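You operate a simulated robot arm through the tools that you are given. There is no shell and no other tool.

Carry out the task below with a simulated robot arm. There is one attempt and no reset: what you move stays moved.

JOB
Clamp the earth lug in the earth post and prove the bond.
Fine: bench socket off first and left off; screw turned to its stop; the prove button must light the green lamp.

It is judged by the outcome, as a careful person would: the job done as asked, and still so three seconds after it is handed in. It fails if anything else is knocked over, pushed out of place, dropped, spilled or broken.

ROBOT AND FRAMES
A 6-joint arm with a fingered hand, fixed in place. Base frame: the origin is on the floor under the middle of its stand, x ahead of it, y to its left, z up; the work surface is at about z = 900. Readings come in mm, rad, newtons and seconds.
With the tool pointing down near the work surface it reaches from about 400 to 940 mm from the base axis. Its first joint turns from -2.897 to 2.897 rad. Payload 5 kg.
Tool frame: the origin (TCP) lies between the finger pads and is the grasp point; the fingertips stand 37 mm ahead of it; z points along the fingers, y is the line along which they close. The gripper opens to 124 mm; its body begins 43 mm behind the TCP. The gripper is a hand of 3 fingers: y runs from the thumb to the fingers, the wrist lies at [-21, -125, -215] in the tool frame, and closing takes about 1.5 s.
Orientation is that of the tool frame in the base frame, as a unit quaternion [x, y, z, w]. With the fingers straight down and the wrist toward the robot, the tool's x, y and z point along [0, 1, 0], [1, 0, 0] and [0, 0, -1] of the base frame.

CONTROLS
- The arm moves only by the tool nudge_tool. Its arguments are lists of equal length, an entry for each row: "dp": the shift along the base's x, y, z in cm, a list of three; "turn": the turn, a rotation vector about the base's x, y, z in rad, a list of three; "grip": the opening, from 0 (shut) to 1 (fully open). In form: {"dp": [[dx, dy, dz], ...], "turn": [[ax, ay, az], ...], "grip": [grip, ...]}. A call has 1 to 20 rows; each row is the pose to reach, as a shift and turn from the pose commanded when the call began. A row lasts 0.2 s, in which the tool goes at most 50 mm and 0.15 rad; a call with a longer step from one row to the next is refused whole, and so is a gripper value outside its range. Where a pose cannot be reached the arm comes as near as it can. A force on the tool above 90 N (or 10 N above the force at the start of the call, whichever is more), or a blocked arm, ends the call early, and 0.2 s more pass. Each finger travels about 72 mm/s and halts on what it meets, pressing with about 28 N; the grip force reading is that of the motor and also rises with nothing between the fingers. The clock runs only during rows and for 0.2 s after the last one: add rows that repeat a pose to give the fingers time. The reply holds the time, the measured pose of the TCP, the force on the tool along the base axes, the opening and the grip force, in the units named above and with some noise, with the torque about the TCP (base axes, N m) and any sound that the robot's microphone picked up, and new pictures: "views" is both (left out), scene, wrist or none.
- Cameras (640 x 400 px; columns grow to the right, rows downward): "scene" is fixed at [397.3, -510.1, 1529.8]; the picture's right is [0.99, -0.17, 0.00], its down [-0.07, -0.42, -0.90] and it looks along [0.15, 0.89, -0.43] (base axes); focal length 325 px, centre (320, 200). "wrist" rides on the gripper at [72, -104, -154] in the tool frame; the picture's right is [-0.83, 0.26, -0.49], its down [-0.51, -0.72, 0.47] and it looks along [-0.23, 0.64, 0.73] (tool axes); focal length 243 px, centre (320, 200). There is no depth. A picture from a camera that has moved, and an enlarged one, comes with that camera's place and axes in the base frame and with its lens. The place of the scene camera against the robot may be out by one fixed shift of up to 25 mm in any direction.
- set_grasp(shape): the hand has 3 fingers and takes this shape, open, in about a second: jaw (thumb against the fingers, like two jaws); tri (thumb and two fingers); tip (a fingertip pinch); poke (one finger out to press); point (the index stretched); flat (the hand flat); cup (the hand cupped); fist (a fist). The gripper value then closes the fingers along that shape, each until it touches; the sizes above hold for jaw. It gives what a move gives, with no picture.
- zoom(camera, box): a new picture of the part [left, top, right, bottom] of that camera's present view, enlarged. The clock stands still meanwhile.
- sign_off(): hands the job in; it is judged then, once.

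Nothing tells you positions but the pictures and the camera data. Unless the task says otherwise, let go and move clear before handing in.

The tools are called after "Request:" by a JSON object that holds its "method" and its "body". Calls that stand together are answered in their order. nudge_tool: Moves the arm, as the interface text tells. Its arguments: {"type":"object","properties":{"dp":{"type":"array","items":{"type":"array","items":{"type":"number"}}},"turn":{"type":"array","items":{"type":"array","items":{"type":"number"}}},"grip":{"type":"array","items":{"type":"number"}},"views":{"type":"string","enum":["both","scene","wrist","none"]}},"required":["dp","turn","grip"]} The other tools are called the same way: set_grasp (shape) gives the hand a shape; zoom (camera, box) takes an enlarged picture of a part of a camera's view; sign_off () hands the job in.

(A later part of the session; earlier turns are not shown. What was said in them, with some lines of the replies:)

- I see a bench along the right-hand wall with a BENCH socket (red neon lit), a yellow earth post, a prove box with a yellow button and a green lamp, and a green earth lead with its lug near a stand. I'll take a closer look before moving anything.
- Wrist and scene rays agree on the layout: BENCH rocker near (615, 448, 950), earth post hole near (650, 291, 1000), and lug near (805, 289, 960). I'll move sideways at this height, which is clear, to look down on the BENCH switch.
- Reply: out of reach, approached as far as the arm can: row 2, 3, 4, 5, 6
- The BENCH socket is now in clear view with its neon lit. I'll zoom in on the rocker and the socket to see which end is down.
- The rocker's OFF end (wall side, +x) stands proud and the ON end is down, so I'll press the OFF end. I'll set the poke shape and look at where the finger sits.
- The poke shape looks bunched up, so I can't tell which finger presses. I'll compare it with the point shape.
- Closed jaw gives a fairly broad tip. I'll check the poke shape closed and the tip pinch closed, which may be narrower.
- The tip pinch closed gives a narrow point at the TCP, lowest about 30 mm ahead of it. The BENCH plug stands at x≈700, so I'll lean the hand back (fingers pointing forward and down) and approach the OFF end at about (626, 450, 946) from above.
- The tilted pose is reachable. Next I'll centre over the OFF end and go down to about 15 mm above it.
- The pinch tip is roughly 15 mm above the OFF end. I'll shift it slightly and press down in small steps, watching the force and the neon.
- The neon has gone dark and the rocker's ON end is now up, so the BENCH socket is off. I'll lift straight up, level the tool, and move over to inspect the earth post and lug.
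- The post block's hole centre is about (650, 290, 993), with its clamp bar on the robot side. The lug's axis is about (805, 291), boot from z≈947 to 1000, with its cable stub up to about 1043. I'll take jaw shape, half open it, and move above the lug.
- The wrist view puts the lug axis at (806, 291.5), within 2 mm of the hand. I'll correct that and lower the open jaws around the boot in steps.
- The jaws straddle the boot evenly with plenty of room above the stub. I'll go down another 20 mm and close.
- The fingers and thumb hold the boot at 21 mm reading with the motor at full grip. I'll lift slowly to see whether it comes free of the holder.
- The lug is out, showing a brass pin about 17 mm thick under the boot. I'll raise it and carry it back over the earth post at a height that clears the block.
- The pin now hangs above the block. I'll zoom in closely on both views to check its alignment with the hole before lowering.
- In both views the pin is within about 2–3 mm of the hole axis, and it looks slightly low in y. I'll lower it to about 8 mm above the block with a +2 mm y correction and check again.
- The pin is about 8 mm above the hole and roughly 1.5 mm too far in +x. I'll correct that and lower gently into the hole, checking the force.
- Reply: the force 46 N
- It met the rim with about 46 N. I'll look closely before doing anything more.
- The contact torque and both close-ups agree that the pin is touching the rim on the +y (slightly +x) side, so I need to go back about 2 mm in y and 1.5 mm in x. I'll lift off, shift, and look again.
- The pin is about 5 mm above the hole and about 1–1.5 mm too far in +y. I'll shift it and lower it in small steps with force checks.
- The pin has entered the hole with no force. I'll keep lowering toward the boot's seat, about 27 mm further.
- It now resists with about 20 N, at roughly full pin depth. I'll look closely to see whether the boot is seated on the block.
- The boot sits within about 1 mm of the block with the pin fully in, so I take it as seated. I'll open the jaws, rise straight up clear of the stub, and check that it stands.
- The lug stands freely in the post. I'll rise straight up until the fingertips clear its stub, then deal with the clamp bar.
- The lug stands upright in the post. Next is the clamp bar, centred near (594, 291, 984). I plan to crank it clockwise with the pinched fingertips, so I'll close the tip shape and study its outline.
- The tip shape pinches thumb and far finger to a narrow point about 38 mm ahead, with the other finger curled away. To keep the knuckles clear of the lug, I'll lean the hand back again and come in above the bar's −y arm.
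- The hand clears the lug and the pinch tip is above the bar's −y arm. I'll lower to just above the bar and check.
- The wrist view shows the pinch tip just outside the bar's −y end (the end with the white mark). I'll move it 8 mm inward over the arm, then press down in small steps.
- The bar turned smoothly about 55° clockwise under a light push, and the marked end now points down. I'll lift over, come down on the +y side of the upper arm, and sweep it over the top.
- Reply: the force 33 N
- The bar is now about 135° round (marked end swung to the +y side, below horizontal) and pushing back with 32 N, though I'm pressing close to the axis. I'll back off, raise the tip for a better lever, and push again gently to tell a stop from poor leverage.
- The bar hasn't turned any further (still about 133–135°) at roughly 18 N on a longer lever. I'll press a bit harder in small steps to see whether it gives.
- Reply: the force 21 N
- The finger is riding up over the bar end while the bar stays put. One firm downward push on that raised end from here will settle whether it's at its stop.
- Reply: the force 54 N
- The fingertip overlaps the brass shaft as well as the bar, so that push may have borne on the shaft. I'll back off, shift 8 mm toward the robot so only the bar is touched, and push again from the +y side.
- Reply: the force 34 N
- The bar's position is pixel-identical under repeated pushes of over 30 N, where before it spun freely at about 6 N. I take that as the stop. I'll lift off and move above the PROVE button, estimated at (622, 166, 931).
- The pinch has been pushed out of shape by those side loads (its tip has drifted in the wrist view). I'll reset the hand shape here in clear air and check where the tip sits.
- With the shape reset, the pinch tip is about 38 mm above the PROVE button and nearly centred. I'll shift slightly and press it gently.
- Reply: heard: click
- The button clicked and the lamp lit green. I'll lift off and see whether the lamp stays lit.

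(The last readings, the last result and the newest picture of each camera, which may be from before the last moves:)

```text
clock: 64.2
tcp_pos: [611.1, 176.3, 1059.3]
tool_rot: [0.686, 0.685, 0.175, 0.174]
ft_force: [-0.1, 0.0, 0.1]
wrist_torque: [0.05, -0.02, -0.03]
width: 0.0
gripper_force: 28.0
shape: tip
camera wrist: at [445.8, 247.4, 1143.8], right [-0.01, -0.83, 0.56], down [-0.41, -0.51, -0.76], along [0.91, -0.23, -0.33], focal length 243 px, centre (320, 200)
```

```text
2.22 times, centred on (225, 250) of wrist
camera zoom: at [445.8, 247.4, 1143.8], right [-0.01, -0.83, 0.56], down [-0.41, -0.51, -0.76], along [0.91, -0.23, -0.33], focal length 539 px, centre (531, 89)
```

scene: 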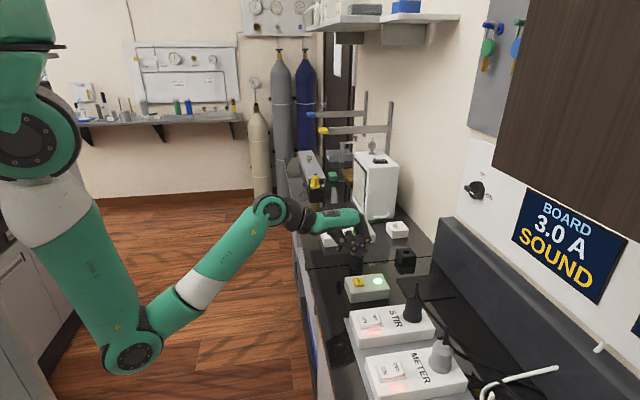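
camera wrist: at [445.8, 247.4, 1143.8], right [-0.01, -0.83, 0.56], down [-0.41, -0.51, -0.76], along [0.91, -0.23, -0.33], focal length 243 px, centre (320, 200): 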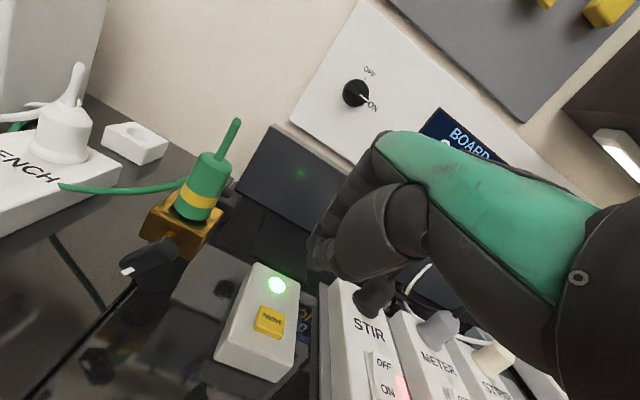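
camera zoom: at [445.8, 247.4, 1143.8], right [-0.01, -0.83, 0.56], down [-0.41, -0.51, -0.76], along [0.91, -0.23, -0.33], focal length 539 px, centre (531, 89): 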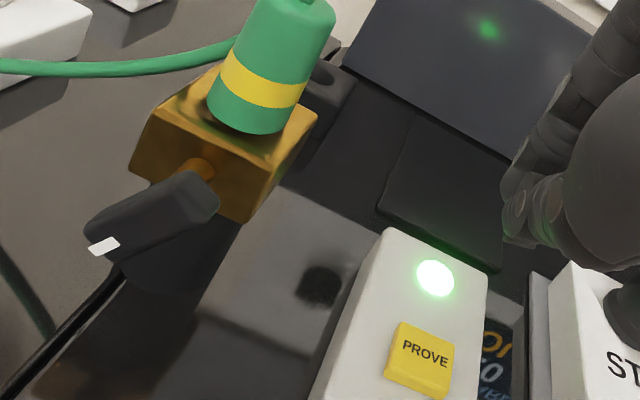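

The lamp stays lit after release. For certainty that the screw is hard on its stop, I'll give the upper arm one last firm nip with the fresh pinch, higher up for better leverage and clear of the shaft.

Request:
{"method": "nudge_tool", "body": {"dp": [[-1.5, 4, 2.6], [-3, 8, 2.6], [-3.7, 12, 2.6], [-3.7, 15.6, 2], [-3.7, 15.6, -1], [-3.7, 15.6, -2.7], [-3.7, 15.6, -2.7]], "turn": [[0, 0, 0], [0, 0, 0], [0, 0, 0], [0, 0, 0], [0, 0, 0], [0, 0, 0], [0, 0, 0]], "grip": [0, 0, 0, 0, 0, 0, 0], "views": "none"}}

Request:
{"method": "zoom", "body": {"camera": "scene", "box": [335, 220, 375, 265]}}

Request:
{"method": "zoom", "body": {"camera": "wrist", "box": [270, 200, 370, 320]}}

```text
clock: 65.8
tcp_pos: [571.1, 334.1, 1034.4]
tool_rot: [0.685, 0.685, 0.174, 0.175]
ft_force: [-0.5, 0.4, 0.1]
wrist_torque: [0.01, -0.01, -0.01]
width: 0.0
gripper_force: 27.8
shape: tip
```

```text
8.89 times, centred on (355, 242) of scene
camera zoom: at [397.3, -510.1, 1529.8], right [0.99, -0.17, 0.0], down [-0.07, -0.42, -0.9], along [0.15, 0.89, -0.43], focal length 2892 px, centre (9, -178)
```

zoom: 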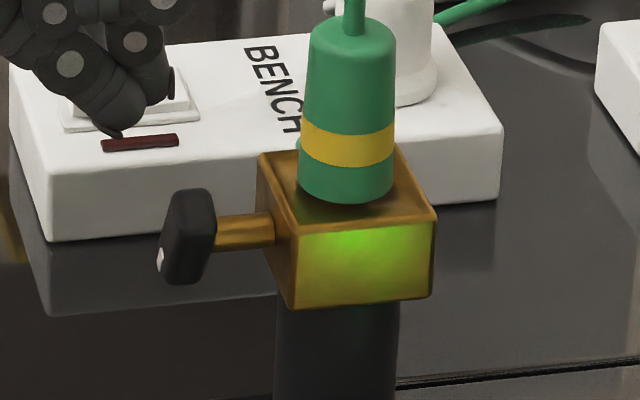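

```text
3.33 times, centred on (320, 260) of wrist
camera zoom: at [406.2, 404.8, 1119.2], right [-0.01, -0.83, 0.56], down [-0.41, -0.51, -0.76], along [0.91, -0.23, -0.34], focal length 809 px, centre (320, 0)
```

zoom: 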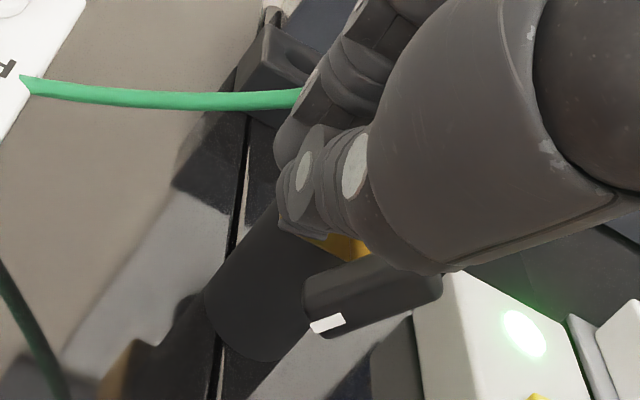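

Request:
{"method": "nudge_tool", "body": {"dp": [[0.5, -1.0, -0.2], [0.5, -2.2, -0.2], [0.5, -2.9, -0.2], [0.5, -3.3, -0.2], [0.5, -3.6, -0.2], [0.5, -3.9, -0.2]], "turn": [[0, 0, 0], [0, 0, 0], [0, 0, 0], [0, 0, 0], [0, 0, 0], [0, 0, 0]], "grip": [0, 0, 0, 0, 0, 0], "views": "none"}}

Request:
{"method": "zoom", "body": {"camera": "scene", "box": [335, 220, 375, 265]}}

Request:
{"method": "zoom", "body": {"camera": "wrist", "box": [270, 200, 370, 320]}}

```text
clock: 67.2
tcp_pos: [577.0, 293.3, 1031.5]
tool_rot: [0.684, 0.686, 0.176, 0.174]
ft_force: [-2.2, 7.5, 2.7]
wrist_torque: [0.16, 0.01, 0.03]
width: 0.0
gripper_force: 27.8
shape: tip
```

```text
8.89 times, centred on (355, 242) of scene
camera zoom: at [397.3, -510.1, 1529.8], right [0.99, -0.17, 0.0], down [-0.07, -0.42, -0.9], along [0.15, 0.89, -0.43], focal length 2892 px, centre (9, -178)
```

zoom: 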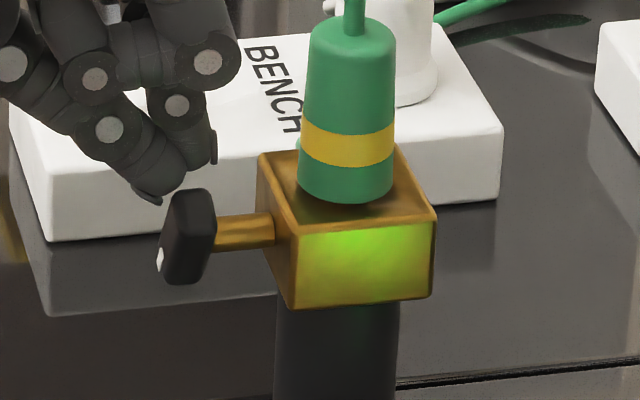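

```text
3.33 times, centred on (320, 260) of wrist
camera zoom: at [411.4, 364.6, 1117.0], right [-0.01, -0.83, 0.56], down [-0.41, -0.51, -0.76], along [0.91, -0.23, -0.33], focal length 809 px, centre (320, 0)
```

zoom: 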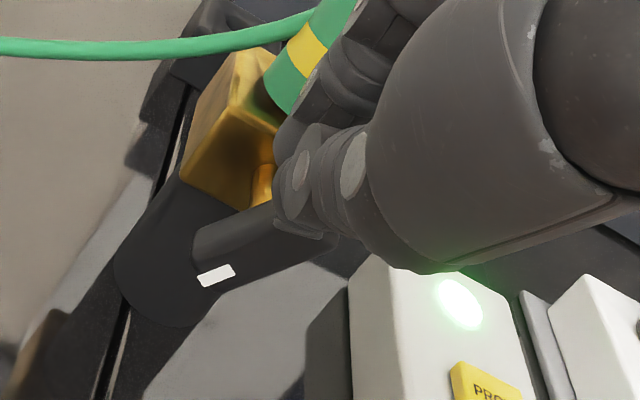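

Request:
{"method": "nudge_tool", "body": {"dp": [[0, -0.2, 0], [0, -0.4, 0], [0, -0.6, 0], [0, -0.6, 0]], "turn": [[0, 0, 0], [0, 0, 0], [0, 0, 0], [0, 0, 0]], "grip": [0, 0, 0, 0], "views": "none"}}

Request:
{"method": "zoom", "body": {"camera": "scene", "box": [335, 220, 375, 265]}}

Request:
{"method": "zoom", "body": {"camera": "wrist", "box": [270, 200, 370, 320]}}

```text
clock: 68.2
tcp_pos: [576.2, 287.4, 1032.6]
tool_rot: [0.684, 0.685, 0.177, 0.175]
ft_force: [-11.7, 22.9, 16.7]
wrist_torque: [0.7, 0.15, 0.24]
width: 0.0
gripper_force: 28.1
shape: tip
```

```text
8.89 times, centred on (355, 242) of scene
camera zoom: at [397.3, -510.1, 1529.8], right [0.99, -0.17, 0.0], down [-0.07, -0.42, -0.9], along [0.15, 0.89, -0.43], focal length 2892 px, centre (9, -178)
```

zoom: 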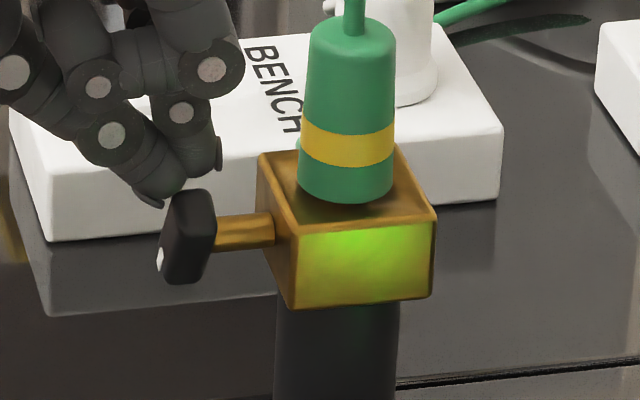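

```text
3.33 times, centred on (320, 260) of wrist
camera zoom: at [411.4, 359.8, 1116.7], right [-0.01, -0.83, 0.56], down [-0.4, -0.51, -0.76], along [0.91, -0.23, -0.33], focal length 809 px, centre (320, 0)
```

zoom: 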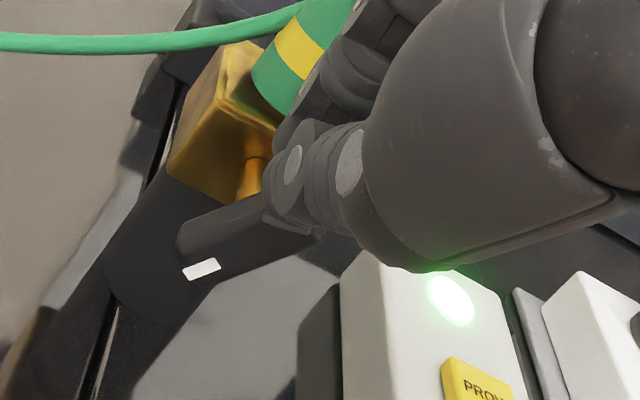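

The bar doesn't budge with about 28 N near its end, so the screw is on its stop and the lamp is still lit. I'll back off the bar, lift clear, and check everything.

Request:
{"method": "nudge_tool", "body": {"dp": [[0, 1.5, 0], [0, 2.5, 2], [0, 2.5, 6], [-1, 1, 10], [-1, -2, 13], [0, -6, 15]], "turn": [[0, 0, 0], [0, 0, 0], [0, 0, 0], [0, 0.1, 0], [0, 0.2, 0], [0, 0.3, 0]], "grip": [0, 0, 0, 0, 0, 0]}}

Request:
{"method": "zoom", "body": {"camera": "scene", "box": [315, 205, 425, 305]}}

Request:
{"method": "zoom", "body": {"camera": "wrist", "box": [60, 150, 330, 380]}}

```text
clock: 69.6
tcp_pos: [578.0, 226.8, 1182.6]
tool_rot: [0.704, 0.704, 0.069, 0.069]
ft_force: [0.1, 1.0, 0.3]
wrist_torque: [-0.01, -0.05, -0.01]
width: 0.0
gripper_force: 27.6
shape: tip
camera wrist: at [444.9, 297.8, 1313.0], right [0.16, -0.83, 0.53], down [-0.61, -0.51, -0.6], along [0.77, -0.23, -0.59], focal length 243 px, centre (320, 200)
```

scene: 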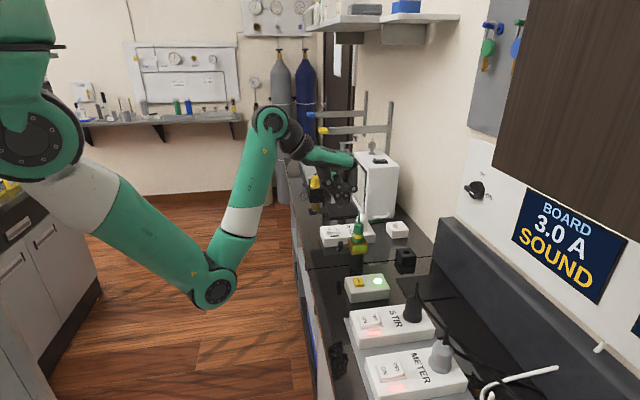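
wrist: 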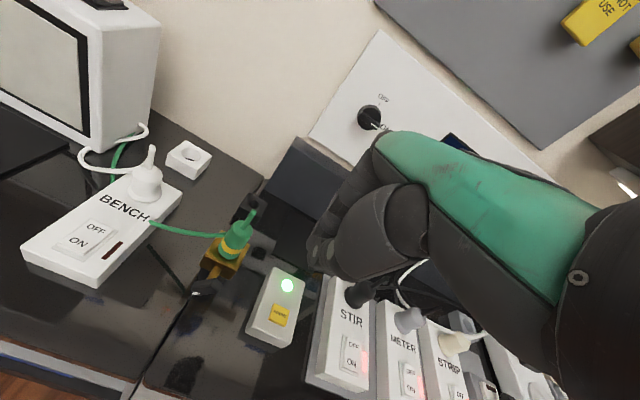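

```text
4.00 times, centred on (370, 255) of scene
camera zoom: at [397.3, -510.1, 1529.8], right [0.99, -0.17, 0.0], down [-0.07, -0.42, -0.9], along [0.15, 0.89, -0.43], focal length 1302 px, centre (120, -20)
```

zoom: 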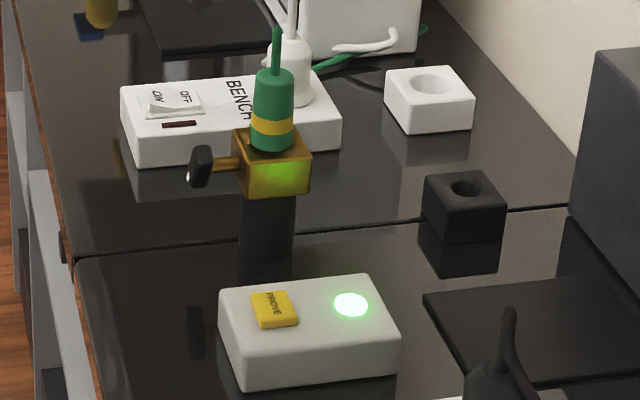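

```text
1.74 times, centred on (195, 265) of wrist
camera zoom: at [444.9, 297.8, 1313.0], right [0.16, -0.83, 0.53], down [-0.61, -0.51, -0.6], along [0.77, -0.23, -0.59], focal length 422 px, centre (537, 87)
```

zoom: 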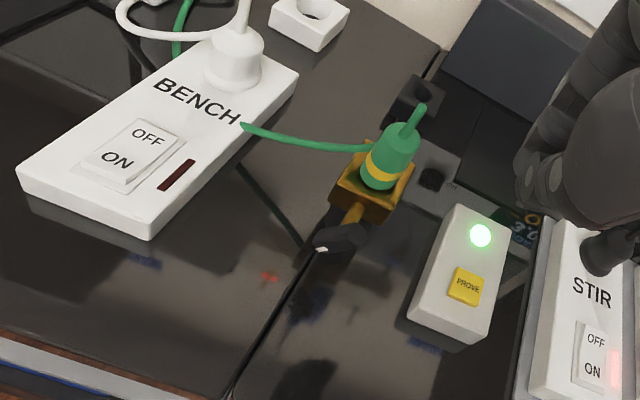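

Everything looks right: BENCH neon dark, lug upright in the post, bar on its stop, green lamp lit, and the neighbouring plugs and holder untouched. I'll wait a couple of seconds clear of the bench to confirm it holds.

Request:
{"method": "nudge_tool", "body": {"dp": [[0, 0, 0], [0, 0, 0], [0, 0, 0], [0, 0, 0], [0, 0, 0], [0, 0, 0], [0, 0, 0], [0, 0, 0], [0, 0, 0], [0, 0, 0], [0, 0, 0], [0, 0, 0]], "turn": [[0, 0, 0], [0, 0, 0], [0, 0, 0], [0, 0, 0], [0, 0, 0], [0, 0, 0], [0, 0, 0], [0, 0, 0], [0, 0, 0], [0, 0, 0], [0, 0, 0], [0, 0, 0]], "grip": [0.3, 0.3, 0.3, 0.3, 0.3, 0.3, 0.3, 0.3, 0.3, 0.3, 0.3, 0.3], "views": "none"}}

Request:
{"method": "zoom", "body": {"camera": "scene", "box": [315, 205, 425, 305]}}

```text
clock: 72.2
tcp_pos: [577.2, 225.2, 1182.3]
tool_rot: [0.704, 0.703, 0.071, 0.071]
ft_force: [0.3, -0.9, 0.2]
wrist_torque: [0.0, -0.01, -0.01]
width: 36.6
gripper_force: 0.1
shape: tip
```

```text
4.00 times, centred on (370, 255) of scene
camera zoom: at [397.3, -510.1, 1529.8], right [0.99, -0.17, 0.0], down [-0.07, -0.42, -0.9], along [0.15, 0.89, -0.43], focal length 1302 px, centre (120, -20)
```

zoom: 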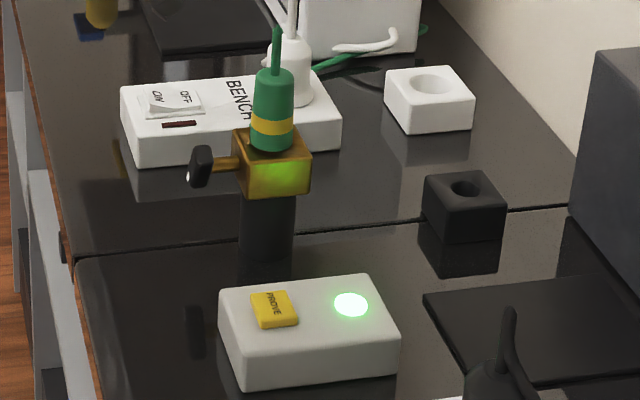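

The state holds: BENCH socket off, lug clamped in the earth post, screw on its stop, green lamp lit, and the hand clear. I'm handing in.

Request:
{"method": "sign_off", "body": {}}

```text
The job is handed in.
```

The earth lug is clamped in the earth post and the bond is proved: pressing the prove button lit the green lamp. It was still lit about nine seconds later when I handed in.

- **BENCH socket:** I switched it off before touching anything else and left it off. Its neon is dark.
- **Lug:** It stands upright with its pin fully in the post. The pin caught the rim of the hole on the first try, with a force of about 46 N. I lifted it, realigned and lowered it without further trouble.
- **Screw:** I turned the bar clockwise until it stopped, roughly 120–135° round. A final push of about 28 N near the end of the bar did not move it.
- **Everything else:** Nothing else on the bench was moved or knocked, as far as the cameras show. The hand was clear when I handed in.
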